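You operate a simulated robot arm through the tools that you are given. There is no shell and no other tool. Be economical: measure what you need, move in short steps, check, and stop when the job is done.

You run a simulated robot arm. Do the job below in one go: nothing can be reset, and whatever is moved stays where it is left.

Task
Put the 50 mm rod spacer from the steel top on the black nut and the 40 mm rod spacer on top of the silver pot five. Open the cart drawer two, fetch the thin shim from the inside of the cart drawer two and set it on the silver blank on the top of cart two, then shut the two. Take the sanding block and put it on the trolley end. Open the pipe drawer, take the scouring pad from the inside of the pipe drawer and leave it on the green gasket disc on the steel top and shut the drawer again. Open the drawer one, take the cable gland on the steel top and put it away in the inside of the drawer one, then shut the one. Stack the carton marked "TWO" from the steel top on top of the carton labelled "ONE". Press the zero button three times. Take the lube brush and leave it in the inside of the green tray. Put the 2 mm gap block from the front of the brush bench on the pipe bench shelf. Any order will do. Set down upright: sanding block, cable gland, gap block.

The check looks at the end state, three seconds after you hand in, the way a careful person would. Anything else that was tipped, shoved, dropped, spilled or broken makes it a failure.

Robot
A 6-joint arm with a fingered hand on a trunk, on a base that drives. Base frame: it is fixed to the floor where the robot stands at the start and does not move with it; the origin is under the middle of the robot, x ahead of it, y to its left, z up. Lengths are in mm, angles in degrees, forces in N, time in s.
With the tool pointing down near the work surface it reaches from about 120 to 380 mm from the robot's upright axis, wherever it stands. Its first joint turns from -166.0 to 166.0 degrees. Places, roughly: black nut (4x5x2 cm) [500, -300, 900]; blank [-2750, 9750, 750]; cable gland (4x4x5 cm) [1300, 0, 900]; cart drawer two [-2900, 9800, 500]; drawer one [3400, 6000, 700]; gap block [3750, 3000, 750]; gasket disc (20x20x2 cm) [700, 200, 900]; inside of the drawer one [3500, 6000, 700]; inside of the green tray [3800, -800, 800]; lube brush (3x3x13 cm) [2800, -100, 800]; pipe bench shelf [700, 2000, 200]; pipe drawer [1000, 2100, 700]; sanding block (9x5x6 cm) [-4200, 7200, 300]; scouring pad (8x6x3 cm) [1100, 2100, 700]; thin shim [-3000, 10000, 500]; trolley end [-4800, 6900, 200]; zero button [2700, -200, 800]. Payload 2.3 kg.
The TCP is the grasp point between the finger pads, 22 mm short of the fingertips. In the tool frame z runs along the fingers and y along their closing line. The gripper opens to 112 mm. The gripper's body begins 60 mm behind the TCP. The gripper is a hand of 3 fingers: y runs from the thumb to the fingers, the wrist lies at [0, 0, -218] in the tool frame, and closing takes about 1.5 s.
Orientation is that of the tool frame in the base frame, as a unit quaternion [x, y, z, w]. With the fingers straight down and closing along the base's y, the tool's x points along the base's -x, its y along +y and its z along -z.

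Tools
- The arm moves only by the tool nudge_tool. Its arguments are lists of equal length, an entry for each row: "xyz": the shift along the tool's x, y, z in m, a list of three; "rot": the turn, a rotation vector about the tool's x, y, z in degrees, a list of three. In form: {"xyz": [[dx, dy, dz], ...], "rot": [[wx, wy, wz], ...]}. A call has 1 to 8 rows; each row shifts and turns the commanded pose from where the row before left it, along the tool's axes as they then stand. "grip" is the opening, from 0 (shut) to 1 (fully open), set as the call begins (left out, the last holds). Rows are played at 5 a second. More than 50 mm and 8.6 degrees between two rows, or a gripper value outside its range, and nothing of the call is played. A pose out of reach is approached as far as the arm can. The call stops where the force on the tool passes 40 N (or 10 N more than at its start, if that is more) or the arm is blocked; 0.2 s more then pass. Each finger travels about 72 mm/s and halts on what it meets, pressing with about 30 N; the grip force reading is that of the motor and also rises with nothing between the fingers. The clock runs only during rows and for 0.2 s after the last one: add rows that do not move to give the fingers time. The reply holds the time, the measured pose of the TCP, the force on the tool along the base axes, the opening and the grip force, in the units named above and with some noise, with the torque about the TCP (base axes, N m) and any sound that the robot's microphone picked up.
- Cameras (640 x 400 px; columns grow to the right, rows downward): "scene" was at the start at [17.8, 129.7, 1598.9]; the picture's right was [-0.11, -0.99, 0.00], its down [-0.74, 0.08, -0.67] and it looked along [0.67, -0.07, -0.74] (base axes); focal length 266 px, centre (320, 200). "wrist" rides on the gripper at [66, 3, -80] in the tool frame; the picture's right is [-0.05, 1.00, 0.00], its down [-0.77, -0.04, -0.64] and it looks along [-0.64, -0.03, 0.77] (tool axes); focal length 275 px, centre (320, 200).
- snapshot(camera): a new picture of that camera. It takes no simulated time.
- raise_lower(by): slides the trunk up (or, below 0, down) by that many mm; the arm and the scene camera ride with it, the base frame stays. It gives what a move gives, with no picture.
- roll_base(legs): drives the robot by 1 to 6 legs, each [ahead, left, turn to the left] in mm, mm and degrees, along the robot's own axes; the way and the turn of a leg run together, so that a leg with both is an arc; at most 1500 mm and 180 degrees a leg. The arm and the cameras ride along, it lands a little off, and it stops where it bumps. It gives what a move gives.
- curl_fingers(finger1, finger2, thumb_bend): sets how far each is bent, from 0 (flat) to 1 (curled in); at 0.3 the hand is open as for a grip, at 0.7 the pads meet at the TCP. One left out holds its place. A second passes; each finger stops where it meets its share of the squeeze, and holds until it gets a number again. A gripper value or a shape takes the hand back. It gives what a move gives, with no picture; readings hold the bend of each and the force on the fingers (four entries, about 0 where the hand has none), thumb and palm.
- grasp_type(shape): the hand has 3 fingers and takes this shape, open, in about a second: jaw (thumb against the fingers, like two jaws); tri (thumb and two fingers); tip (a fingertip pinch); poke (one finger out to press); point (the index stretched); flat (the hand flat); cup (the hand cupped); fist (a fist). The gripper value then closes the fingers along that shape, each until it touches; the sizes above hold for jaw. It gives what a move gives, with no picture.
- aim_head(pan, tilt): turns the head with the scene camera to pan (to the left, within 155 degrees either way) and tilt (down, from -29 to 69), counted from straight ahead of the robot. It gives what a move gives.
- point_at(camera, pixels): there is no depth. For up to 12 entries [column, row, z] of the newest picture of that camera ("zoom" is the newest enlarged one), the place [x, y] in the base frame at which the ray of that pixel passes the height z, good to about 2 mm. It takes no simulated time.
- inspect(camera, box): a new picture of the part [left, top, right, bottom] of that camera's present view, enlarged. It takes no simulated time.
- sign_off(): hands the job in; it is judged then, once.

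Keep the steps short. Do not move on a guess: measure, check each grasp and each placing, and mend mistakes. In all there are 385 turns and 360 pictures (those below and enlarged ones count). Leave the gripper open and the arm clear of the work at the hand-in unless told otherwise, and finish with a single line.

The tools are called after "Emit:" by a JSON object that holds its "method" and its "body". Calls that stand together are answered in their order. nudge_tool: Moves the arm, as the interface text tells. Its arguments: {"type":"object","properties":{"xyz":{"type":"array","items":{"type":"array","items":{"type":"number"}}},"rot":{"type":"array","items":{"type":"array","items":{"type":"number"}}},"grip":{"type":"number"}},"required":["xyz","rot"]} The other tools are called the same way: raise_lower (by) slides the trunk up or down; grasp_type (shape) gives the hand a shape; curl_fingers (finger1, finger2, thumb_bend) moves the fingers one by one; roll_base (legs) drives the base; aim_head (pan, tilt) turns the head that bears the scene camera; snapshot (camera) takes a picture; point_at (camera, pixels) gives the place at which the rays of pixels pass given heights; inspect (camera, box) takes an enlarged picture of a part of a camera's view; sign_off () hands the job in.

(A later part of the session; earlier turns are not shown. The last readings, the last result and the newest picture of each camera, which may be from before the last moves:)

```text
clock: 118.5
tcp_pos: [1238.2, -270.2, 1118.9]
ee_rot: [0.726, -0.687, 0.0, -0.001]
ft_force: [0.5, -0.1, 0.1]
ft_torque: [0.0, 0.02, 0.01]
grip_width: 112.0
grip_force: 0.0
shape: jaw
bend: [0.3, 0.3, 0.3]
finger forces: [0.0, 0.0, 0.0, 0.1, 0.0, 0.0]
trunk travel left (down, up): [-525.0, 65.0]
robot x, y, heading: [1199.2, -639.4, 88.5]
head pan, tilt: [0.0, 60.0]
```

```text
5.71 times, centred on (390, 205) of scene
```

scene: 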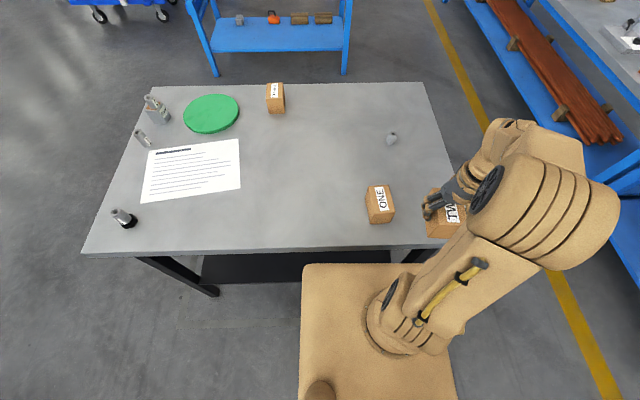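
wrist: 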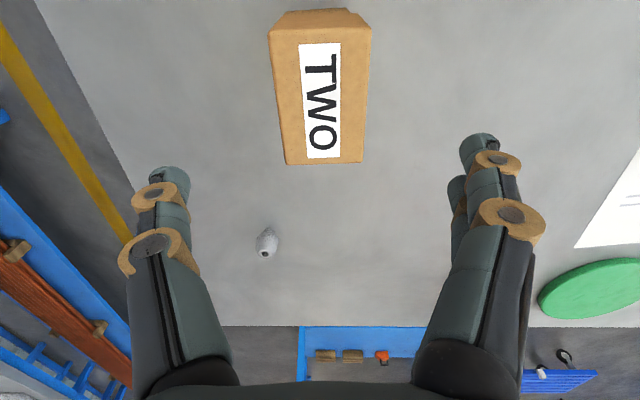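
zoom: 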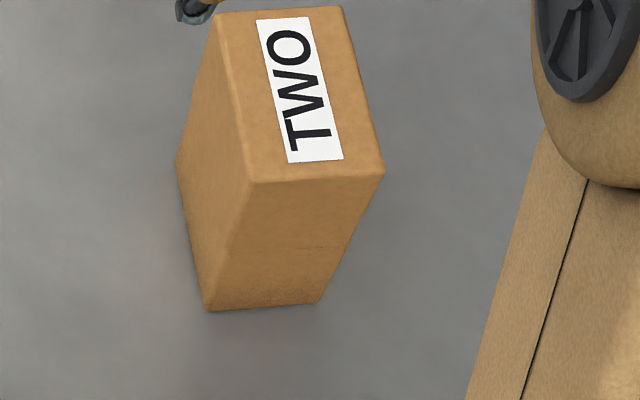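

Cartons stacked flush. Now drive toward the brush bench (zero button, lube brush) and look.

Emit:
{"method": "nudge_tool", "body": {"xyz": [[0.045, 0, -0.02], [0.045, 0, -0.01], [0.045, 0, 0]], "rot": [[0, 0, 4], [0, 0, 1], [0, 0, 0]]}}

Emit:
{"method": "roll_base", "body": {"legs": [[-250, 0, 0], [0, 0, -88.3], [750, 0, 0], [0, 500, 0]]}}

Emit:
{"method": "aim_head", "body": {"pan": 0, "tilt": 40}}

Emit:
{"method": "snapshot", "body": {"camera": "scene"}}

```text
clock: 119.3
tcp_pos: [1237.5, -409.9, 1149.0]
ee_rot: [-0.695, 0.719, 0.0, 0.001]
ft_force: [0.6, -0.1, -0.7]
ft_torque: [0.04, 0.01, 0.03]
grip_width: 112.2
grip_force: 0.0
shape: jaw
bend: [0.3, 0.3, 0.3]
finger forces: [0.0, 0.0, 0.1, 0.1, 0.0, 0.0]
trunk travel left (down, up): [-525.0, 65.0]
robot x, y, heading: [1202.4, -638.9, 88.3]
head pan, tilt: [0.0, 60.0]
```

```text
clock: 131.1
tcp_pos: [2172.5, -412.4, 1148.6]
ee_rot: [-0.003, 1.0, 0.0, 0.0]
ft_force: [-0.1, 0.0, 0.2]
ft_torque: [0.03, 0.01, 0.01]
grip_width: 111.8
grip_force: 0.0
shape: jaw
bend: [0.3, 0.3, 0.3]
finger forces: [0.0, 0.0, 0.1, 0.1, 0.0, 0.0]
trunk travel left (down, up): [-525.0, 65.0]
robot x, y, heading: [1936.5, -384.7, 0.5]
head pan, tilt: [0.0, 60.0]
```

```text
clock: 131.9
tcp_pos: [2171.9, -411.8, 1147.9]
ee_rot: [-0.004, 1.0, 0.0, -0.001]
ft_force: [0.3, 0.6, -0.5]
ft_torque: [0.0, -0.03, 0.0]
grip_width: 112.1
grip_force: 0.1
shape: jaw
bend: [0.3, 0.3, 0.3]
finger forces: [0.0, 0.0, 0.1, 0.0, 0.0, 0.0]
trunk travel left (down, up): [-525.0, 65.0]
robot x, y, heading: [1936.7, -380.9, 0.6]
head pan, tilt: [0.0, 40.0]
```

```text
287 pictures are left
```

scene: 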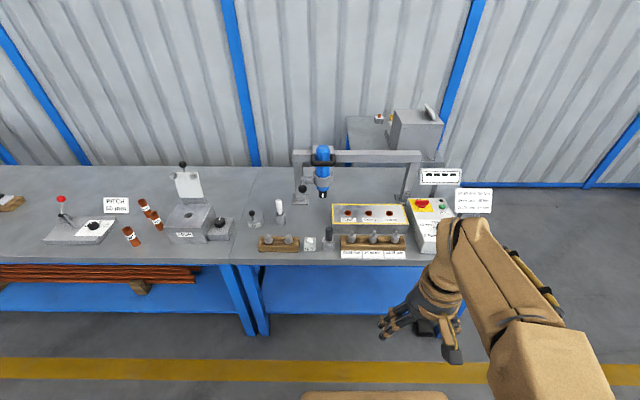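

I see the tool bench. Enlarge it to find the zero button and lube brush.

Emit:
{"method": "inspect", "body": {"camera": "scene", "box": [230, 140, 390, 265]}}

Emit:
{"method": "inspect", "body": {"camera": "scene", "box": [320, 140, 500, 270]}}

Emit:
{"method": "inspect", "body": {"camera": "scene", "box": [40, 150, 240, 260]}}

```text
3.20 times, centred on (310, 202) of scene
```

zoom: 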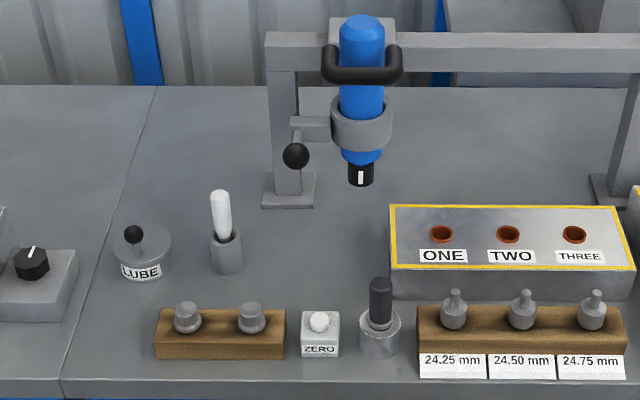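

```text
3.08 times, centred on (410, 205) of scene
```

zoom: 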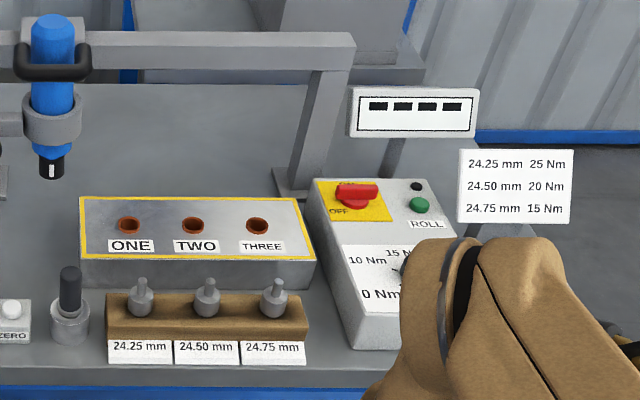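

```text
3.20 times, centred on (140, 205) of scene
```

zoom: 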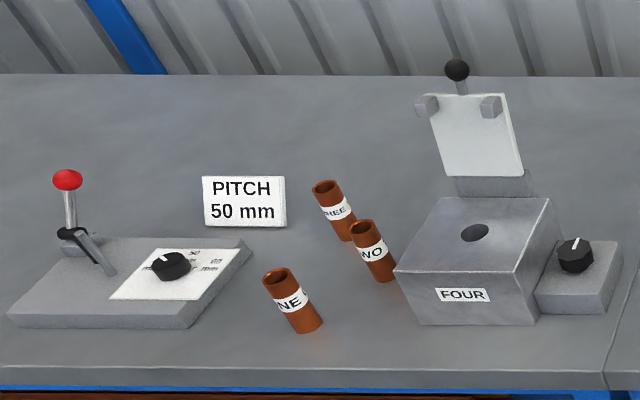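

Emit:
{"method": "point_at", "body": {"camera": "scene", "pixels": [[309.7, 241, 850], [280, 220, 800], [254, 222, 800], [329, 245, 800], [240, 264, 800], [420, 262, 800], [430, 262, 800], [309.7, 241, 830]]}}

Emit:
{"method": "inspect", "body": {"camera": "scene", "box": [240, 195, 340, 255]}}

```text
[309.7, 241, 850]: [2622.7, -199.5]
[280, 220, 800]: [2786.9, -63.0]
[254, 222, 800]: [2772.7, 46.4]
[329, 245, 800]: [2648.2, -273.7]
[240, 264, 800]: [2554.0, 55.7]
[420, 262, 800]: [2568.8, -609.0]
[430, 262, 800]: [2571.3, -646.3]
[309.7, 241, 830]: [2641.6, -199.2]
```

```text
6.40 times, centred on (290, 225) of scene
```

zoom: 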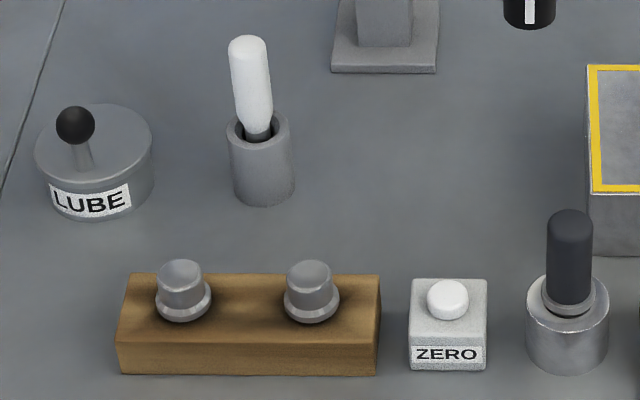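

The white-handled stick in the cup at (2790,-65) is the lube brush; ZERO is at about (2640,-199). Drive up to the bench front (edge x≈2555).

Emit:
{"method": "roll_base", "body": {"legs": [[0, 180, -0.6], [320, 0, 0]]}}

Emit:
{"method": "grasp_type", "body": {"shape": "poke"}}

Emit:
{"method": "aim_head", "body": {"pan": 0, "tilt": 55}}

Emit:
{"method": "snapshot", "body": {"camera": "scene"}}

Emit:
{"method": "snapshot", "body": {"camera": "wrist"}}

```text
clock: 135.2
tcp_pos: [2491.4, -237.0, 1147.7]
ee_rot: [0.003, 1.0, 0.0, -0.001]
ft_force: [-0.1, -0.4, -0.2]
ft_torque: [-0.03, 0.0, -0.02]
grip_width: 111.8
grip_force: 0.0
shape: jaw
bend: [0.3, 0.3, 0.3]
finger forces: [0.0, 0.1, 0.1, 0.0, 0.1, 0.0]
trunk travel left (down, up): [-525.0, 65.0]
robot x, y, heading: [2260.3, -203.1, -0.1]
head pan, tilt: [0.0, 40.0]
```

```text
clock: 136.1
tcp_pos: [2490.9, -236.2, 1147.5]
ee_rot: [0.002, 1.0, 0.0, 0.001]
ft_force: [-0.1, -0.1, 0.0]
ft_torque: [-0.02, 0.01, -0.02]
grip_width: 0.0
grip_force: 0.0
shape: poke
bend: [1.0, 1.0, 0.46]
finger forces: [0.1, 0.0, 0.1, 0.0, 0.0, 0.0]
trunk travel left (down, up): [-525.0, 65.0]
robot x, y, heading: [2258.0, -204.8, -0.5]
head pan, tilt: [0.0, 40.0]
```

```text
clock: 136.8
tcp_pos: [2491.7, -236.9, 1147.5]
ee_rot: [0.003, 1.0, 0.0, 0.0]
ft_force: [0.3, 0.2, -0.3]
ft_torque: [0.02, 0.02, 0.01]
grip_width: 0.3
grip_force: 0.1
shape: poke
bend: [1.0, 1.0, 0.46]
finger forces: [0.0, 0.1, 0.0, 0.0, 0.1, 0.0]
trunk travel left (down, up): [-525.0, 65.0]
robot x, y, heading: [2257.9, -206.2, 0.1]
head pan, tilt: [0.0, 55.0]
```

```text
282 pictures are left
```

scene: 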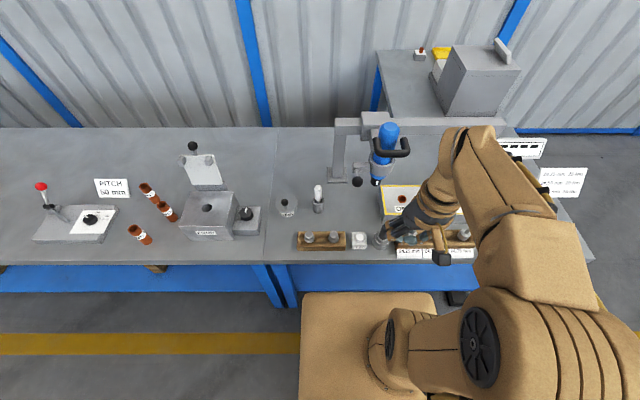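

```text
281 pictures are left
```

wrist: 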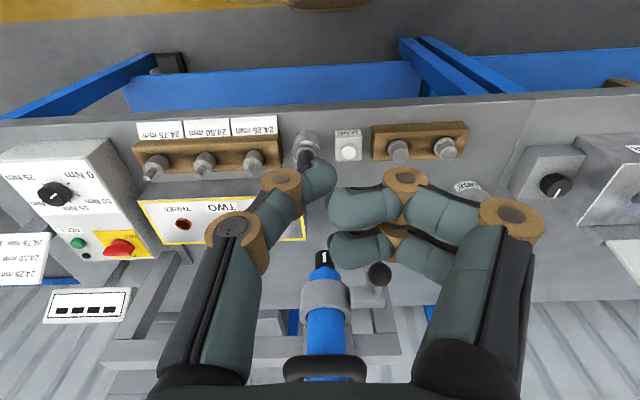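

Poke leaves a thumb tip at an unclear place; a closed jaw has a known tip (22 mm below the TCP). I switch to jaw, closed.

Emit:
{"method": "grasp_type", "body": {"shape": "jaw"}}

Emit:
{"method": "nudge_tool", "body": {"xyz": [[-0.03, 0.01, 0], [-0.03, 0.01, 0], [-0.03, 0.01, 0], [-0.03, 0.01, 0], [-0.03, 0, 0], [0, 0, 0], [0, 0, 0], [0, 0, 0]], "rot": [[0, 0, 0], [0, 0, 0], [0, 0, 0], [0, 0, 0], [0, 0, 0], [0, 0, 0], [0, 0, 0], [0, 0, 0]], "grip": 0}}

Emit:
{"method": "snapshot", "body": {"camera": "wrist"}}

Emit:
{"method": "snapshot", "body": {"camera": "scene"}}

```text
clock: 137.7
tcp_pos: [2491.8, -236.8, 1148.1]
ee_rot: [0.003, 1.0, 0.0, 0.0]
ft_force: [0.6, 0.5, -0.7]
ft_torque: [0.02, 0.01, 0.03]
grip_width: 111.9
grip_force: 0.1
shape: jaw
bend: [0.3, 0.3, 0.3]
finger forces: [0.0, 0.1, 0.0, 0.1, 0.0, 0.2]
trunk travel left (down, up): [-525.0, 65.0]
robot x, y, heading: [2257.1, -200.4, -0.2]
head pan, tilt: [0.0, 55.0]
```

```text
clock: 139.5
tcp_pos: [2641.2, -197.9, 1149.2]
ee_rot: [0.002, 1.0, 0.0, 0.0]
ft_force: [-0.5, 0.8, -0.1]
ft_torque: [0.0, -0.02, -0.03]
grip_width: 0.0
grip_force: 29.8
shape: jaw
bend: [0.68, 0.68, 0.76]
finger forces: [0.0, 0.1, 0.0, 0.1, 0.0, 0.0]
trunk travel left (down, up): [-525.0, 65.0]
robot x, y, heading: [2259.6, -205.8, -0.3]
head pan, tilt: [0.0, 55.0]
```

```text
280 pictures are left
```

wrist: 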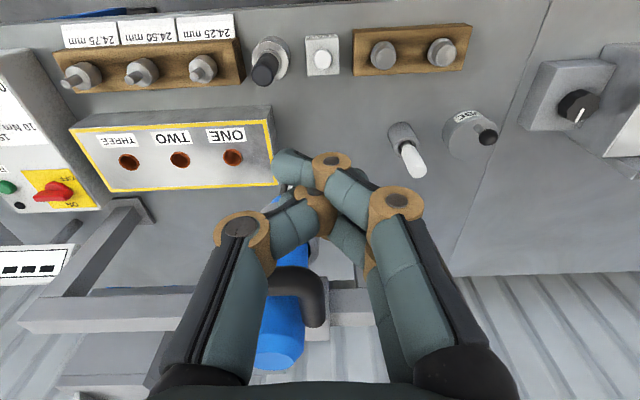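

```text
279 pictures are left
```

scene: 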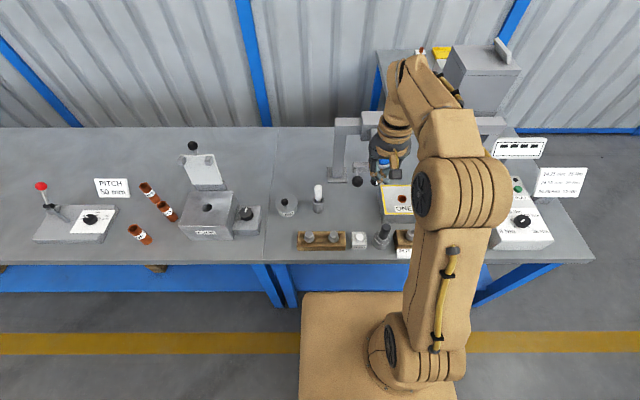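

Crossed tips are messy. In poke shape the thumb tip sits near the TCP line, so I use poke and look closely.

Emit:
{"method": "grasp_type", "body": {"shape": "poke"}}

Emit:
{"method": "snapshot", "body": {"camera": "wrist"}}

Emit:
{"method": "inspect", "body": {"camera": "scene", "box": [330, 130, 450, 260]}}

Emit:
{"method": "point_at", "body": {"camera": "scene", "pixels": [[359.5, 237.5, 850], [359.5, 237.5, 830], [383, 225, 880], [324, 237, 840]]}}

Emit:
{"method": "point_at", "body": {"camera": "wrist", "pixels": [[323, 57, 850], [323, 57, 830], [323, 57, 810]]}}

```text
clock: 140.4
tcp_pos: [2641.2, -198.0, 1147.4]
ee_rot: [0.003, 1.0, 0.0, 0.0]
ft_force: [0.3, 0.8, -0.5]
ft_torque: [-0.04, -0.01, -0.03]
grip_width: 0.0
grip_force: 0.1
shape: poke
bend: [1.0, 1.0, 1.0]
finger forces: [0.0, 0.0, 0.0, 0.0, 0.0, 0.0]
trunk travel left (down, up): [-525.0, 65.0]
robot x, y, heading: [2257.5, -205.7, -0.3]
head pan, tilt: [0.0, 55.0]
```

```text
278 pictures are left
```

wrist: 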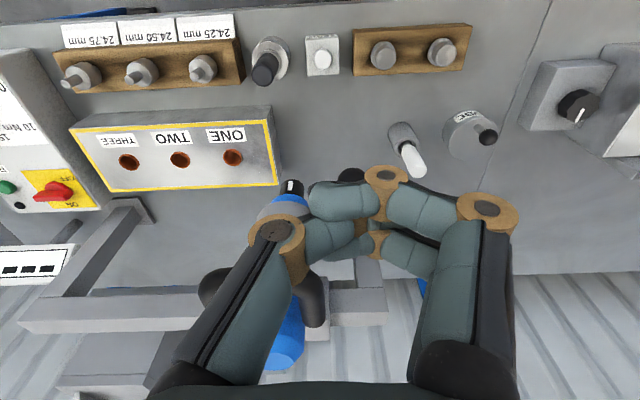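

```text
3.08 times, centred on (390, 195) of scene
```

zoom: 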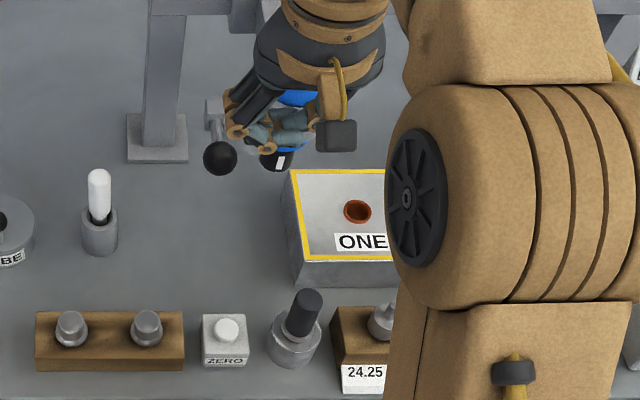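

```text
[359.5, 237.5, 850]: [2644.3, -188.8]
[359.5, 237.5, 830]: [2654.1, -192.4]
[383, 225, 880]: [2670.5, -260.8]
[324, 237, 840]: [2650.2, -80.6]
```

```text
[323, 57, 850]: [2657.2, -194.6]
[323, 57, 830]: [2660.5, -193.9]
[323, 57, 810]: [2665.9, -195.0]
```

The last grip value 0 curled everything. I set the digits explicitly: fingers curled away, thumb at 0.5.

Emit:
{"method": "curl_fingers", "body": {"finger1": 1, "finger2": 1, "thumb_bend": 0.46}}

Emit:
{"method": "snapshot", "body": {"camera": "wrist"}}

Emit:
{"method": "inspect", "body": {"camera": "scene", "box": [350, 110, 450, 190]}}

```text
clock: 141.4
tcp_pos: [2642.2, -197.4, 1148.6]
ee_rot: [0.003, 1.0, 0.0, 0.001]
ft_force: [0.2, 0.2, 0.2]
ft_torque: [0.03, 0.01, -0.01]
grip_width: 17.2
grip_force: 0.0
shape: fingers
bend: [0.85, 0.85, 0.6]
finger forces: [0.1, 0.0, 0.0, 0.1, 0.0, 0.1]
trunk travel left (down, up): [-525.0, 65.0]
robot x, y, heading: [2259.2, -206.8, -0.3]
head pan, tilt: [0.0, 55.0]
```

```text
276 pictures are left
```

wrist: 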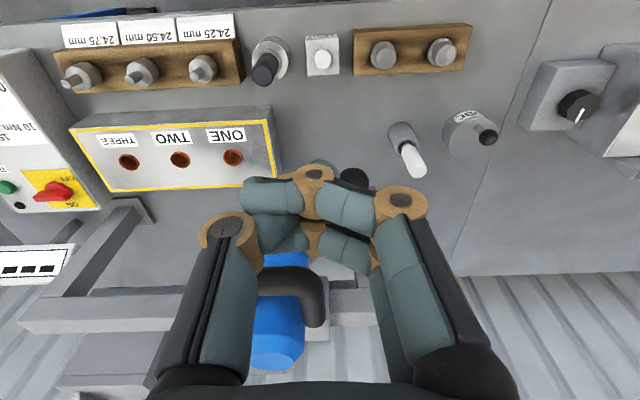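

```text
5.00 times, centred on (400, 150) of scene
```

zoom: 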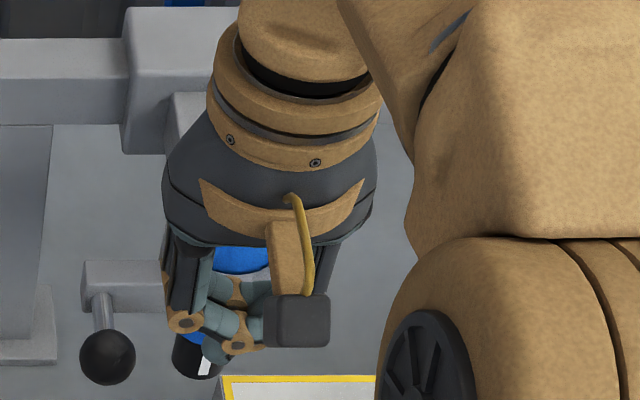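

Fingers jammed on the thumb. Open all first, then curl fingers, then bring the thumb.

Emit:
{"method": "curl_fingers", "body": {"finger1": 0.3, "finger2": 0.3, "thumb_bend": 0.2}}

Emit:
{"method": "curl_fingers", "body": {"finger1": 1, "finger2": 1}}

Emit:
{"method": "curl_fingers", "body": {"thumb_bend": 0.46}}

Emit:
{"method": "snapshot", "body": {"camera": "wrist"}}

```text
clock: 142.4
tcp_pos: [2641.3, -197.5, 1148.8]
ee_rot: [0.003, 1.0, -0.001, 0.0]
ft_force: [-0.5, 0.0, 1.0]
ft_torque: [-0.03, -0.01, 0.0]
grip_width: 14.8
grip_force: 0.1
shape: fingers
bend: [0.74, 0.74, 0.35]
finger forces: [0.0, 0.1, 0.1, 0.0, 0.0, 0.1]
trunk travel left (down, up): [-525.0, 65.0]
robot x, y, heading: [2254.2, -202.1, -0.3]
head pan, tilt: [0.0, 55.0]
```

```text
clock: 143.4
tcp_pos: [2641.2, -196.5, 1148.5]
ee_rot: [0.002, 1.0, 0.0, 0.0]
ft_force: [0.7, 0.1, 0.0]
ft_torque: [0.01, 0.0, 0.01]
grip_width: 17.7
grip_force: 0.1
shape: fingers
bend: [0.84, 0.84, 0.33]
finger forces: [0.0, 0.0, 0.1, 0.0, 0.0, 0.0]
trunk travel left (down, up): [-525.0, 65.0]
robot x, y, heading: [2255.8, -204.6, -0.1]
head pan, tilt: [0.0, 55.0]
```

```text
clock: 144.4
tcp_pos: [2641.0, -197.3, 1148.1]
ee_rot: [0.004, 1.0, 0.001, 0.0]
ft_force: [0.2, 0.1, -1.0]
ft_torque: [-0.02, 0.01, 0.0]
grip_width: 17.0
grip_force: 0.1
shape: fingers
bend: [0.85, 0.85, 0.55]
finger forces: [0.0, 0.0, 0.0, 0.1, 0.0, 0.0]
trunk travel left (down, up): [-525.0, 65.0]
robot x, y, heading: [2258.4, -201.6, -0.3]
head pan, tilt: [0.0, 55.0]
```

```text
274 pictures are left
```

wrist: 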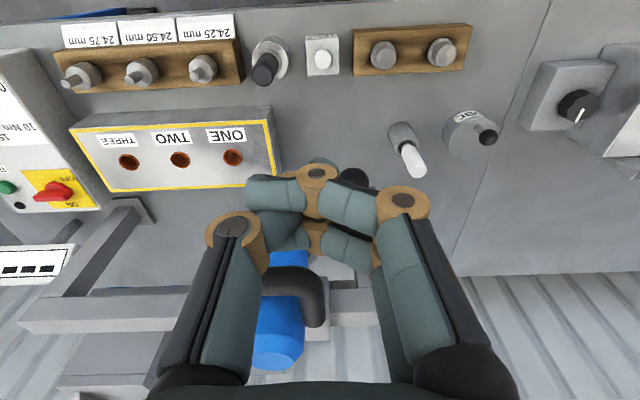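

Reset to open jaw, then take the poke shape again as in the first try.

Emit:
{"method": "grasp_type", "body": {"shape": "jaw"}}

Emit:
{"method": "nudge_tool", "body": {"xyz": [[0, 0, 0], [0, 0, 0], [0, 0, 0], [0, 0, 0], [0, 0, 0], [0, 0, 0], [0, 0, 0], [0, 0, 0]], "rot": [[0, 0, 0], [0, 0, 0], [0, 0, 0], [0, 0, 0], [0, 0, 0], [0, 0, 0], [0, 0, 0], [0, 0, 0]], "grip": 1}}

Emit:
{"method": "grasp_type", "body": {"shape": "poke"}}

Emit:
{"method": "nudge_tool", "body": {"xyz": [[0, 0, 0], [0, 0, 0], [0, 0, 0], [0, 0, 0], [0, 0, 0]], "rot": [[0, 0, 0], [0, 0, 0], [0, 0, 0], [0, 0, 0], [0, 0, 0]]}}

Emit:
{"method": "snapshot", "body": {"camera": "wrist"}}

Emit:
{"method": "inspect", "body": {"camera": "scene", "box": [350, 110, 450, 190]}}

```text
clock: 145.3
tcp_pos: [2641.2, -198.7, 1148.2]
ee_rot: [0.002, 1.0, 0.0, 0.0]
ft_force: [-0.6, 0.3, 0.0]
ft_torque: [0.01, 0.02, 0.01]
grip_width: 111.8
grip_force: 0.0
shape: jaw
bend: [0.3, 0.3, 0.3]
finger forces: [0.0, 0.0, 0.0, 0.1, 0.0, 0.1]
trunk travel left (down, up): [-525.0, 65.0]
robot x, y, heading: [2251.5, -203.6, -0.0]
head pan, tilt: [0.0, 55.0]
```

```text
clock: 147.1
tcp_pos: [2641.5, -197.2, 1147.6]
ee_rot: [0.002, 1.0, -0.001, 0.0]
ft_force: [1.0, 0.0, -0.3]
ft_torque: [-0.03, 0.01, -0.02]
grip_width: 112.2
grip_force: 0.1
shape: jaw
bend: [0.3, 0.3, 0.3]
finger forces: [0.1, 0.0, 0.0, 0.0, 0.0, 0.0]
trunk travel left (down, up): [-525.0, 65.0]
robot x, y, heading: [2255.2, -205.4, 0.0]
head pan, tilt: [0.0, 55.0]
```

```text
clock: 148.0
tcp_pos: [2642.0, -197.7, 1149.0]
ee_rot: [0.002, 1.0, 0.0, 0.0]
ft_force: [-0.4, 0.7, -0.7]
ft_torque: [0.03, 0.0, -0.02]
grip_width: 0.0
grip_force: 0.2
shape: poke
bend: [1.0, 1.0, 0.46]
finger forces: [0.0, 0.1, 0.0, 0.1, 0.0, 0.0]
trunk travel left (down, up): [-525.0, 65.0]
robot x, y, heading: [2254.4, -204.7, -0.2]
head pan, tilt: [0.0, 55.0]
```

```text
clock: 149.2
tcp_pos: [2641.1, -197.4, 1149.2]
ee_rot: [0.002, 1.0, 0.0, 0.0]
ft_force: [0.3, 0.6, 0.6]
ft_torque: [0.03, 0.0, 0.0]
grip_width: 0.2
grip_force: 0.0
shape: poke
bend: [1.0, 1.0, 0.46]
finger forces: [0.1, 0.1, 0.0, 0.0, 0.0, 0.1]
trunk travel left (down, up): [-525.0, 65.0]
robot x, y, heading: [2257.3, -206.2, -0.4]
head pan, tilt: [0.0, 55.0]
```

```text
273 pictures are left
```

wrist: 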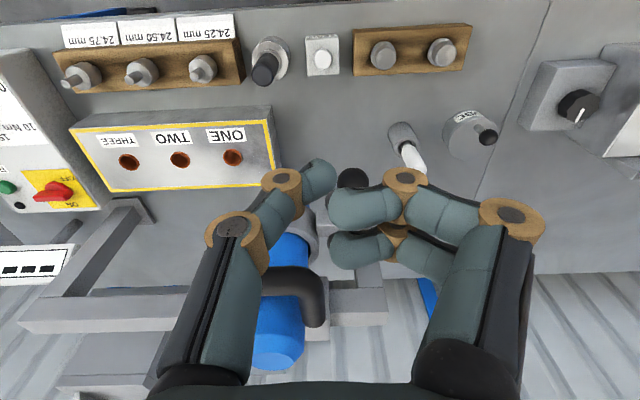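

```text
5.00 times, centred on (400, 150) of scene
```

zoom: 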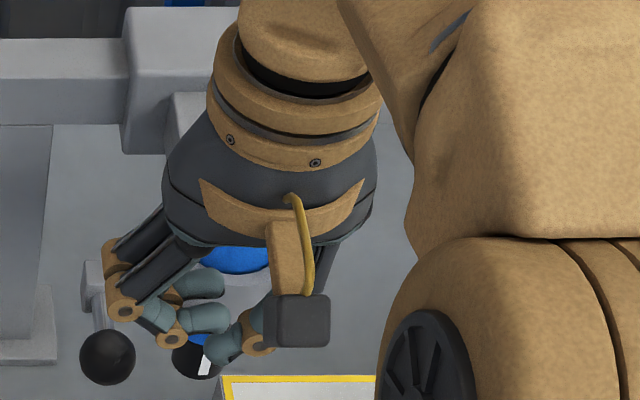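

The thumb tip shows at (322,170), right on the TCP line, 22 mm below. The black plug stands close on the thumb side, so I turn the hand about 68° so the thumb faces me, then measure again.

Emit:
{"method": "nudge_tool", "body": {"xyz": [[0, 0, 0.02], [0, 0, 0.02], [0, 0, 0.02], [0, 0, 0.02], [0, 0, 0.02], [0, 0, 0.02], [0, 0, 0.02], [0, 0, 0.02]], "rot": [[0, 0, 8.4], [0, 0, 8.4], [0, 0, 8.4], [0, 0, 8.4], [0, 0, 8.4], [0, 0, 8.4], [0, 0, 8.4], [0, 0, 8.4]]}}

Emit:
{"method": "snapshot", "body": {"camera": "wrist"}}

Emit:
{"method": "inspect", "body": {"camera": "scene", "box": [320, 150, 440, 260]}}

```text
clock: 151.0
tcp_pos: [2641.8, -197.3, 988.3]
ee_rot: [0.557, 0.831, 0.0, 0.0]
ft_force: [-0.3, 0.0, 0.0]
ft_torque: [0.01, -0.01, 0.01]
grip_width: 0.0
grip_force: 0.1
shape: poke
bend: [1.0, 1.0, 0.46]
finger forces: [0.1, 0.1, 0.0, 0.1, 0.0, 0.0]
trunk travel left (down, up): [-525.0, 65.0]
robot x, y, heading: [2252.9, -205.6, -0.3]
head pan, tilt: [0.0, 55.0]
```

```text
271 pictures are left
```

wrist: 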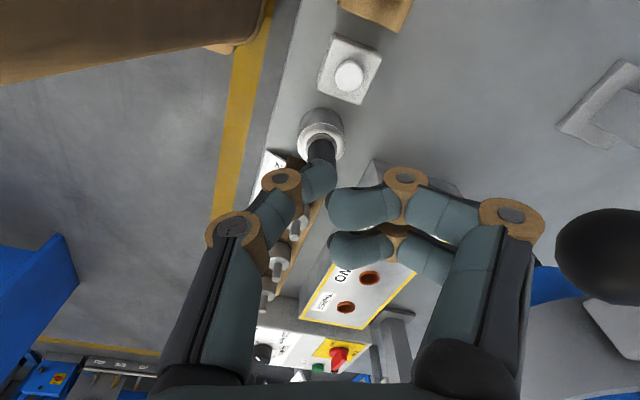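

```text
3.64 times, centred on (380, 205) of scene
```

zoom: 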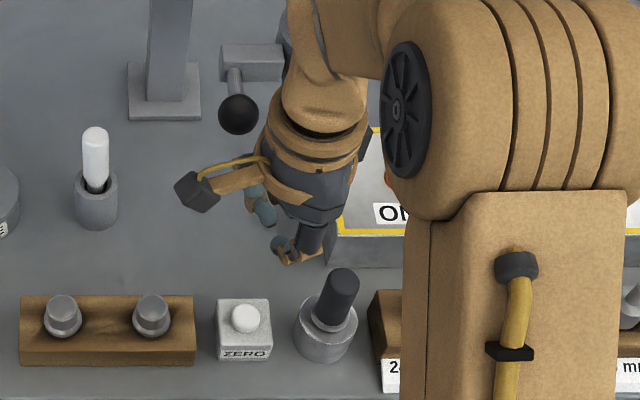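

Emit:
{"method": "point_at", "body": {"camera": "wrist", "pixels": [[349, 74, 850], [349, 74, 830], [349, 74, 810], [349, 74, 790]]}}

Emit:
{"method": "point_at", "body": {"camera": "scene", "pixels": [[359.3, 237.4, 850], [359.3, 237.4, 830], [359.3, 237.4, 810], [359.3, 237.4, 790]]}}

```text
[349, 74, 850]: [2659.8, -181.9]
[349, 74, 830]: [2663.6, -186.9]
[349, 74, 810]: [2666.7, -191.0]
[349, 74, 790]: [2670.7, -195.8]
```

```text
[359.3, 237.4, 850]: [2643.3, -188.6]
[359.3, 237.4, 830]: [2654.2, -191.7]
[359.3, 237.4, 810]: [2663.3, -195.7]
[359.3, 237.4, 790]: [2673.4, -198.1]
```

Button top ≈ (2668,-195,800). Move over it and down to a tip height of about 825, then look.

Emit:
{"method": "nudge_tool", "body": {"xyz": [[-0.008, 0.0255, 0], [0, 0, 0.045], [0, 0, 0.045], [0, 0, 0.045], [0, 0, 0]], "rot": [[0, 0, 0], [0, 0, 0], [0, 0, 0], [0, 0, 0], [0, 0, 0]]}}

Emit:
{"method": "snapshot", "body": {"camera": "wrist"}}

Emit:
{"method": "inspect", "body": {"camera": "scene", "box": [320, 170, 420, 260]}}

```text
clock: 152.2
tcp_pos: [2668.2, -195.0, 854.5]
ee_rot: [0.555, 0.832, 0.001, 0.0]
ft_force: [-0.1, 0.9, 0.4]
ft_torque: [0.01, -0.01, -0.02]
grip_width: 0.1
grip_force: 0.0
shape: poke
bend: [1.0, 1.0, 0.46]
finger forces: [0.0, 0.0, 0.0, 0.1, 0.1, 0.0]
trunk travel left (down, up): [-525.0, 65.0]
robot x, y, heading: [2258.1, -206.8, -0.4]
head pan, tilt: [0.0, 55.0]
```

```text
269 pictures are left
```

wrist: 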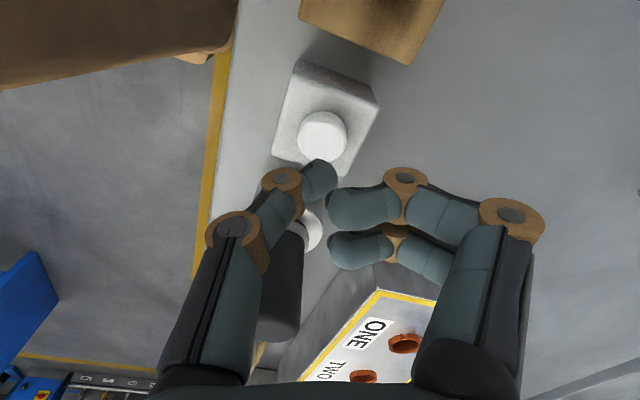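

```text
4.44 times, centred on (370, 215) of scene
```

zoom: 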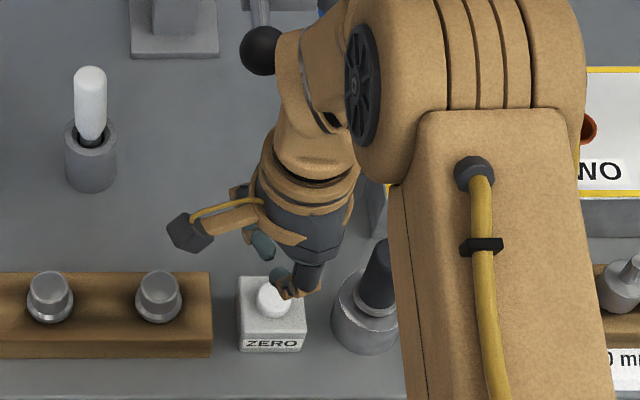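

Tip lines up with the button. Descend in small steps and watch the force.

Emit:
{"method": "nudge_tool", "body": {"xyz": [[0, 0, 0.015], [0, 0, 0.008], [0, 0, 0]], "rot": [[0, 0, 0], [0, 0, 0], [0, 0, 0]]}}

Emit:
{"method": "nudge_tool", "body": {"xyz": [[0, 0, 0.002], [0, 0, 0.002], [0, 0, 0.002], [0, 0, 0]], "rot": [[0, 0, 0], [0, 0, 0], [0, 0, 0], [0, 0, 0]]}}

Emit:
{"method": "inspect", "body": {"camera": "wrist", "box": [240, 60, 440, 220]}}

```text
clock: 153.0
tcp_pos: [2666.8, -195.2, 831.8]
ee_rot: [0.557, 0.831, 0.0, 0.0]
ft_force: [-0.5, -0.1, 0.6]
ft_torque: [0.0, -0.01, 0.0]
grip_width: 0.2
grip_force: 0.1
shape: poke
bend: [1.0, 1.0, 0.46]
finger forces: [0.1, 0.1, 0.0, 0.0, 0.1, 0.0]
trunk travel left (down, up): [-525.0, 65.0]
robot x, y, heading: [2257.3, -203.9, -0.2]
head pan, tilt: [0.0, 55.0]
```

```text
clock: 154.0
tcp_pos: [2666.6, -195.0, 824.8]
ee_rot: [0.556, 0.831, 0.001, 0.0]
ft_force: [-0.4, 0.6, 1.6]
ft_torque: [-0.01, 0.03, -0.02]
grip_width: 0.1
grip_force: 0.0
shape: poke
bend: [1.0, 1.0, 0.46]
finger forces: [0.0, 0.1, 0.1, 0.0, 3.0, 0.0]
trunk travel left (down, up): [-525.0, 65.0]
robot x, y, heading: [2257.4, -203.6, 0.2]
head pan, tilt: [0.0, 55.0]
heard: click
```

```text
2.50 times, centred on (340, 140) of wrist
```

zoom: 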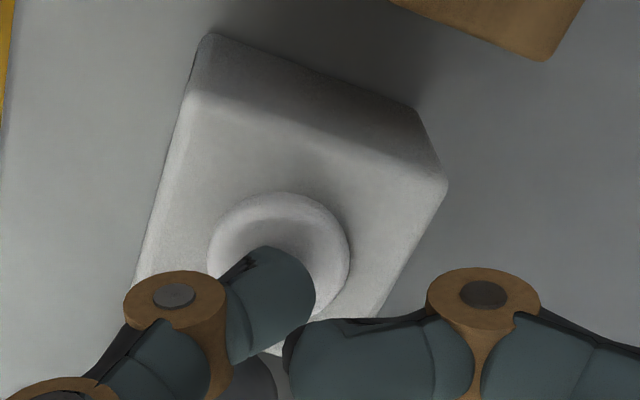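

First click heard. Lift 10 mm, press again, one call each so clicks are counted.

Emit:
{"method": "nudge_tool", "body": {"xyz": [[0, 0, -0.005], [0, 0, -0.006], [0, 0, 0], [0, 0, 0]], "rot": [[0, 0, 0], [0, 0, 0], [0, 0, 0], [0, 0, 0]]}}

Emit:
{"method": "nudge_tool", "body": {"xyz": [[0, 0, 0.005], [0, 0, 0.004], [0, 0, 0.002], [0, 0, 0]], "rot": [[0, 0, 0], [0, 0, 0], [0, 0, 0], [0, 0, 0]]}}

Emit:
{"method": "nudge_tool", "body": {"xyz": [[0, 0, -0.005], [0, 0, -0.006], [0, 0, 0], [0, 0, 0]], "rot": [[0, 0, 0], [0, 0, 0], [0, 0, 0], [0, 0, 0]]}}

```text
clock: 155.0
tcp_pos: [2667.8, -195.9, 835.9]
ee_rot: [0.556, 0.831, 0.0, 0.0]
ft_force: [-0.2, 0.2, 0.5]
ft_torque: [-0.01, 0.01, 0.01]
grip_width: 0.0
grip_force: 0.0
shape: poke
bend: [1.0, 1.0, 0.46]
finger forces: [0.1, 0.0, 0.0, 0.1, 0.0, 0.1]
trunk travel left (down, up): [-525.0, 65.0]
robot x, y, heading: [2251.8, -206.7, -0.3]
head pan, tilt: [0.0, 55.0]
```

```text
clock: 156.0
tcp_pos: [2667.7, -195.2, 824.3]
ee_rot: [0.555, 0.832, 0.001, 0.0]
ft_force: [0.0, -0.5, 2.7]
ft_torque: [-0.01, 0.0, -0.01]
grip_width: 0.2
grip_force: 0.1
shape: poke
bend: [1.0, 1.0, 0.46]
finger forces: [0.0, 0.0, 0.0, 0.0, 3.1, 0.1]
trunk travel left (down, up): [-525.0, 65.0]
robot x, y, heading: [2254.5, -207.2, -0.2]
head pan, tilt: [0.0, 55.0]
heard: click
```

```text
clock: 157.0
tcp_pos: [2668.3, -194.7, 835.9]
ee_rot: [0.556, 0.831, 0.0, 0.0]
ft_force: [-0.6, -0.6, 0.1]
ft_torque: [0.03, 0.03, 0.0]
grip_width: 0.0
grip_force: 0.1
shape: poke
bend: [1.0, 1.0, 0.46]
finger forces: [0.1, 0.0, 0.0, 0.0, 0.1, 0.0]
trunk travel left (down, up): [-525.0, 65.0]
robot x, y, heading: [2257.0, -208.5, -0.1]
head pan, tilt: [0.0, 55.0]
```

Two clicks. Third press, then rise well clear turning the hand back.

Emit:
{"method": "nudge_tool", "body": {"xyz": [[0, 0, 0.005], [0, 0, 0.004], [0, 0, 0.002], [0, 0, 0]], "rot": [[0, 0, 0], [0, 0, 0], [0, 0, 0], [0, 0, 0]]}}

Emit:
{"method": "nudge_tool", "body": {"xyz": [[0, 0, -0.04], [0, 0, -0.04], [0, 0, -0.04], [0, 0, -0.04], [0, 0, -0.04], [0, 0, -0.04], [0, 0, -0.04]], "rot": [[0, 0, 0], [0, 0, 0], [0, 0, 0], [0, 0, 0], [0, 0, 0], [0, 0, -8.4], [0, 0, -8.4]]}}

Emit:
{"method": "grasp_type", "body": {"shape": "jaw"}}

Emit:
{"method": "nudge_tool", "body": {"xyz": [[0, 0.01, 0], [0, 0.01, 0], [0, 0.01, 0], [0, 0.01, 0], [0, 0, 0], [0, 0, 0]], "rot": [[0, 0, -8.4], [0, 0, -8.4], [0, 0, -8.4], [0, 0, -8.4], [0, 0, -8.4], [0, 0, -8.4]], "grip": 1}}

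Emit:
{"method": "snapshot", "body": {"camera": "wrist"}}

Emit:
{"method": "snapshot", "body": {"camera": "scene"}}

```text
clock: 158.0
tcp_pos: [2667.5, -195.2, 824.6]
ee_rot: [0.555, 0.832, 0.001, 0.0]
ft_force: [0.9, 0.1, 2.2]
ft_torque: [0.0, -0.03, 0.0]
grip_width: 0.3
grip_force: 0.1
shape: poke
bend: [1.0, 1.0, 0.46]
finger forces: [0.1, 0.0, 0.1, 0.0, 2.9, 0.0]
trunk travel left (down, up): [-525.0, 65.0]
robot x, y, heading: [2257.9, -204.0, -0.3]
head pan, tilt: [0.0, 55.0]
heard: click
```

```text
clock: 159.6
tcp_pos: [2668.6, -194.4, 1105.9]
ee_rot: [0.427, 0.904, 0.001, 0.0]
ft_force: [-0.4, -0.1, -0.7]
ft_torque: [0.03, -0.02, 0.0]
grip_width: 0.0
grip_force: 0.1
shape: poke
bend: [1.0, 1.0, 0.46]
finger forces: [0.0, 0.1, 0.0, 0.0, 0.0, 0.0]
trunk travel left (down, up): [-525.0, 65.0]
robot x, y, heading: [2260.4, -205.1, -0.3]
head pan, tilt: [0.0, 55.0]
```

```text
clock: 160.5
tcp_pos: [2669.0, -194.1, 1104.3]
ee_rot: [0.429, 0.903, 0.0, 0.0]
ft_force: [-0.1, 0.2, 0.0]
ft_torque: [0.02, -0.01, 0.0]
grip_width: 112.0
grip_force: 0.0
shape: jaw
bend: [0.3, 0.3, 0.3]
finger forces: [0.0, 0.0, 0.0, 0.1, 0.0, 0.1]
trunk travel left (down, up): [-525.0, 65.0]
robot x, y, heading: [2255.7, -203.4, -0.0]
head pan, tilt: [0.0, 55.0]
```

```text
clock: 161.9
tcp_pos: [2693.1, -164.1, 1103.7]
ee_rot: [0.002, 1.0, 0.0, 0.0]
ft_force: [-0.1, 0.5, -0.1]
ft_torque: [0.01, 0.0, 0.01]
grip_width: 111.8
grip_force: 0.1
shape: jaw
bend: [0.3, 0.3, 0.3]
finger forces: [0.0, 0.0, 0.1, 0.1, 0.1, 0.1]
trunk travel left (down, up): [-525.0, 65.0]
robot x, y, heading: [2255.2, -207.0, -0.5]
head pan, tilt: [0.0, 55.0]
```

```text
266 pictures are left
```

wrist: 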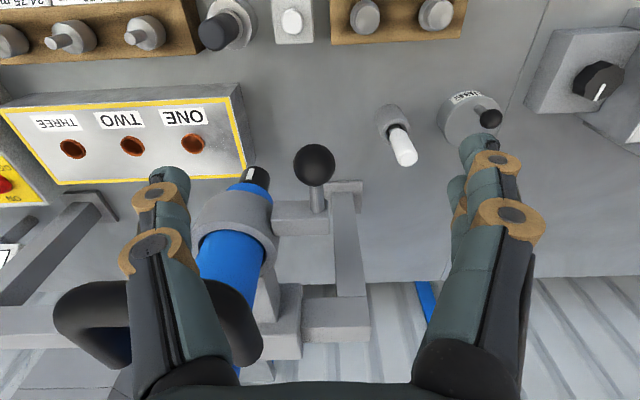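

```text
265 pictures are left
```

scene: 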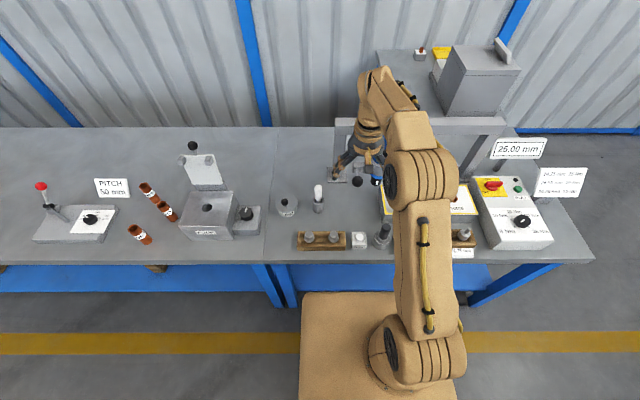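

Three clicks; the display shows 25.00 mm. Now the brush: triangulate its handle, cup, and the nearby lever ball.

Emit:
{"method": "inspect", "body": {"camera": "wrist", "box": [280, 80, 520, 230]}}

Emit:
{"method": "inspect", "body": {"camera": "scene", "box": [270, 160, 390, 235]}}

```text
2.67 times, centred on (400, 155) of wrist
```

zoom: 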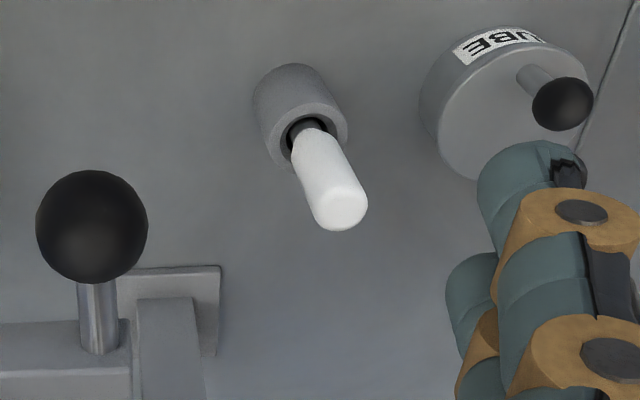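

```text
5.33 times, centred on (330, 198) of scene
```

zoom: 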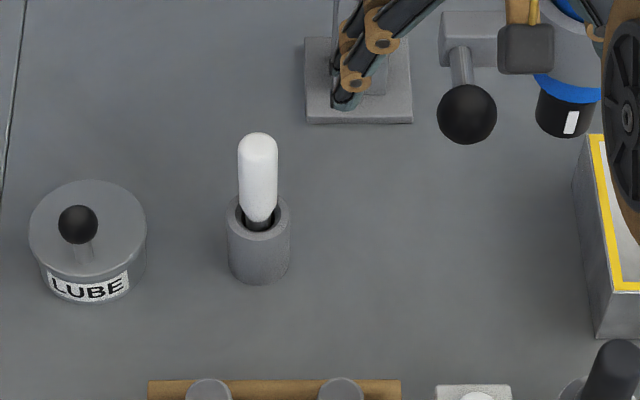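

Emit:
{"method": "point_at", "body": {"camera": "wrist", "pixels": [[406.7, 156.9, 900], [406.7, 156.9, 860], [393.6, 132.5, 820], [393.6, 132.5, 790], [314.5, 165, 940], [314.5, 165, 900]]}}

Emit:
{"method": "point_at", "body": {"camera": "scene", "pixels": [[318.4, 188.1, 900], [318.4, 188.1, 860], [318.4, 201.6, 820], [318.4, 201.6, 790], [357.6, 181.2, 940], [357.6, 181.2, 900]]}}

```text
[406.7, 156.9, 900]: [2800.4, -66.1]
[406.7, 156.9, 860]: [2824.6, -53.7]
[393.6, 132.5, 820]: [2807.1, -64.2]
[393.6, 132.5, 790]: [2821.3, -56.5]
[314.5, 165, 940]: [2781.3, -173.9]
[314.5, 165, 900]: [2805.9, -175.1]
```

```text
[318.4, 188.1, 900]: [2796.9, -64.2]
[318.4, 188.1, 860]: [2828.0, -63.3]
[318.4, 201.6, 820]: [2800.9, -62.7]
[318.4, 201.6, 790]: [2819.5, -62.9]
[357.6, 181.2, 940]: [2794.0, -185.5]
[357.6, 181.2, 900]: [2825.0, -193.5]
```

Brush handle ≈ (2803,-64), top z≈893; cup rim ≈ 815; lever ball ≈ (2735,-172,1015). I strafe left 190 and ahead 40 to approach it straight.

Emit:
{"method": "roll_base", "body": {"legs": [[0, 190, 0], [40, 0, 0]]}}

Emit:
{"method": "snapshot", "body": {"camera": "scene"}}

Emit:
{"method": "snapshot", "body": {"camera": "wrist"}}

```text
clock: 164.0
tcp_pos: [2734.4, 26.3, 1102.6]
ee_rot: [0.003, 1.0, 0.0, 0.0]
ft_force: [0.0, 0.0, -0.2]
ft_torque: [0.0, 0.02, 0.02]
grip_width: 111.7
grip_force: 0.0
shape: jaw
bend: [0.3, 0.3, 0.3]
finger forces: [0.0, 0.0, 0.1, 0.0, 0.1, 0.0]
trunk travel left (down, up): [-525.0, 65.0]
robot x, y, heading: [2299.8, -16.1, -0.2]
head pan, tilt: [0.0, 55.0]
```

```text
262 pictures are left
```

scene: 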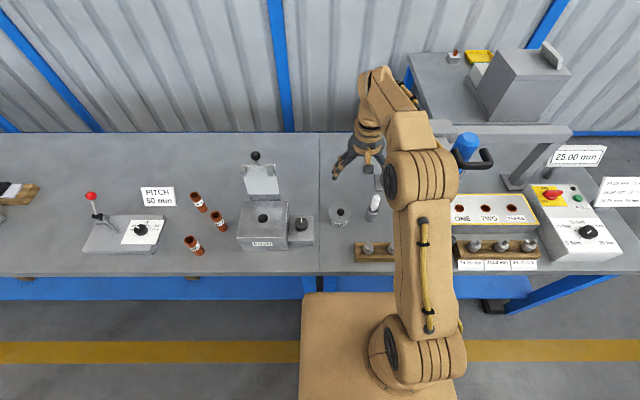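

```text
261 pictures are left
```

wrist: 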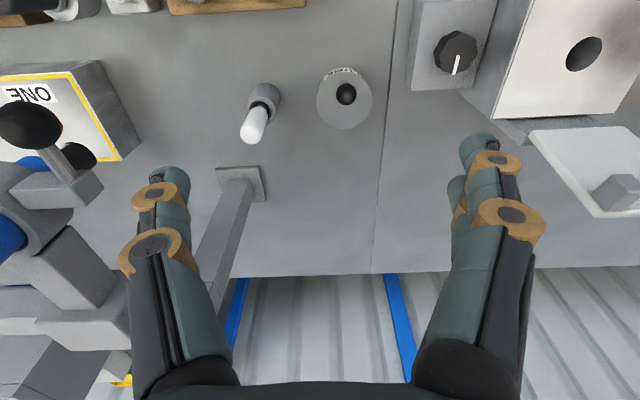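

The post stands behind the brush, clear. Measure the handle again from here.

Emit:
{"method": "inspect", "body": {"camera": "wrist", "box": [220, 70, 300, 150]}}

Emit:
{"method": "point_at", "body": {"camera": "wrist", "pixels": [[248, 134, 893], [248, 134, 880], [265, 94, 815]]}}

Emit:
{"method": "point_at", "body": {"camera": "scene", "pixels": [[374.5, 198, 893], [372, 213, 815]]}}

```text
5.00 times, centred on (260, 110) of wrist
```

zoom: 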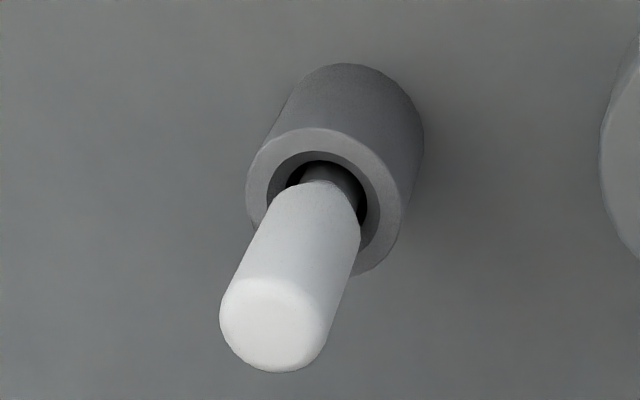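

```text
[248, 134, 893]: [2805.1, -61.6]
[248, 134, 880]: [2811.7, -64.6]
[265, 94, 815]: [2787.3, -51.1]
```

```text
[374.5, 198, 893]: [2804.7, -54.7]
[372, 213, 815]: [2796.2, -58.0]
```

Emit:
{"method": "nudge_tool", "body": {"xyz": [[-0.035, -0.03, 0], [-0.035, -0.03, 0], [0, -0.027, 0.03], [0, 0, 0.04], [0, 0, 0.04], [0, 0, 0]], "rot": [[0, 0, 0], [0, 0, 0], [0, 0, 0], [0, 0, 0], [0, 0, 0], [0, 0, 0]]}}

Emit:
{"method": "snapshot", "body": {"camera": "wrist"}}

Emit:
{"method": "point_at", "body": {"camera": "wrist", "pixels": [[320, 150, 893], [320, 120, 815]]}}

```text
clock: 165.4
tcp_pos: [2775.2, -47.7, 984.6]
ee_rot: [0.004, 1.0, 0.0, 0.0]
ft_force: [1.1, 0.1, 0.2]
ft_torque: [0.0, -0.01, -0.02]
grip_width: 112.0
grip_force: 0.0
shape: jaw
bend: [0.3, 0.3, 0.3]
finger forces: [0.0, 0.0, 0.1, 0.0, 0.0, 0.0]
out of reach, approached as far as the arm can: row 2
trunk travel left (down, up): [-525.0, 65.0]
robot x, y, heading: [2296.6, -14.8, -0.1]
head pan, tilt: [0.0, 55.0]
```

```text
259 pictures are left
```

wrist: 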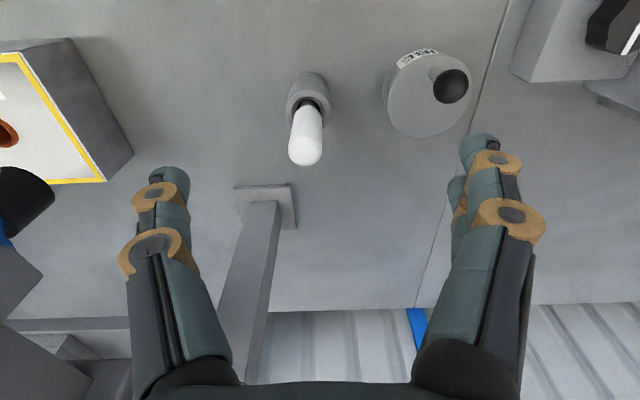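

```text
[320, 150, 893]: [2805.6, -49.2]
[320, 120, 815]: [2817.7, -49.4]
```

Partly out of reach at that height; lower it works better. I set fingers to half-open (LUBE pot is near) and measure the handle tip at (305,150).

Emit:
{"method": "point_at", "body": {"camera": "wrist", "pixels": [[305, 151, 893], [307, 112, 820], [428, 95, 800]]}}

Emit:
{"method": "nudge_tool", "body": {"xyz": [[0, -0.012, 0.02], [-0.02, 0, 0.02], [-0.01, 0, 0], [0, 0, 0]], "rot": [[0, 0, 0], [0, 0, 0], [0, 0, 0], [0, 0, 0]], "grip": 0.6}}

Emit:
{"method": "snapshot", "body": {"camera": "wrist"}}

```text
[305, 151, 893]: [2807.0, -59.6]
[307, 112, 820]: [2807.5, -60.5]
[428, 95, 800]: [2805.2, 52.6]
```

```text
clock: 166.4
tcp_pos: [2799.4, -57.2, 944.8]
ee_rot: [0.003, 1.0, 0.0, 0.0]
ft_force: [-0.5, -0.2, -0.3]
ft_torque: [0.0, 0.02, 0.0]
grip_width: 67.8
grip_force: 0.1
shape: jaw
bend: [0.71, 0.71, 0.71]
finger forces: [0.0, 0.1, 0.0, 0.0, 0.1, 0.0]
out of reach, approached as far as the arm can: row 3
trunk travel left (down, up): [-525.0, 65.0]
robot x, y, heading: [2295.3, -15.6, -0.1]
head pan, tilt: [0.0, 55.0]
```

```text
258 pictures are left
```

wrist: 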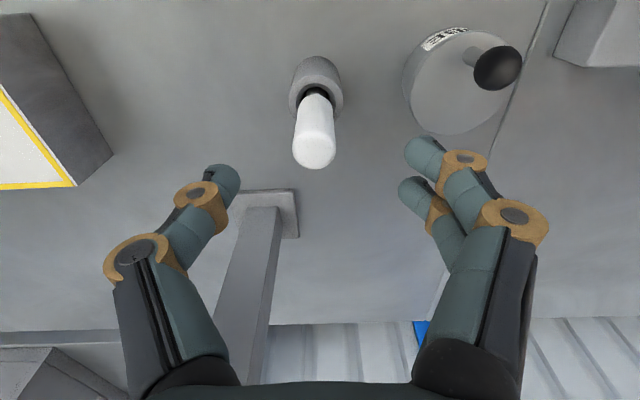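

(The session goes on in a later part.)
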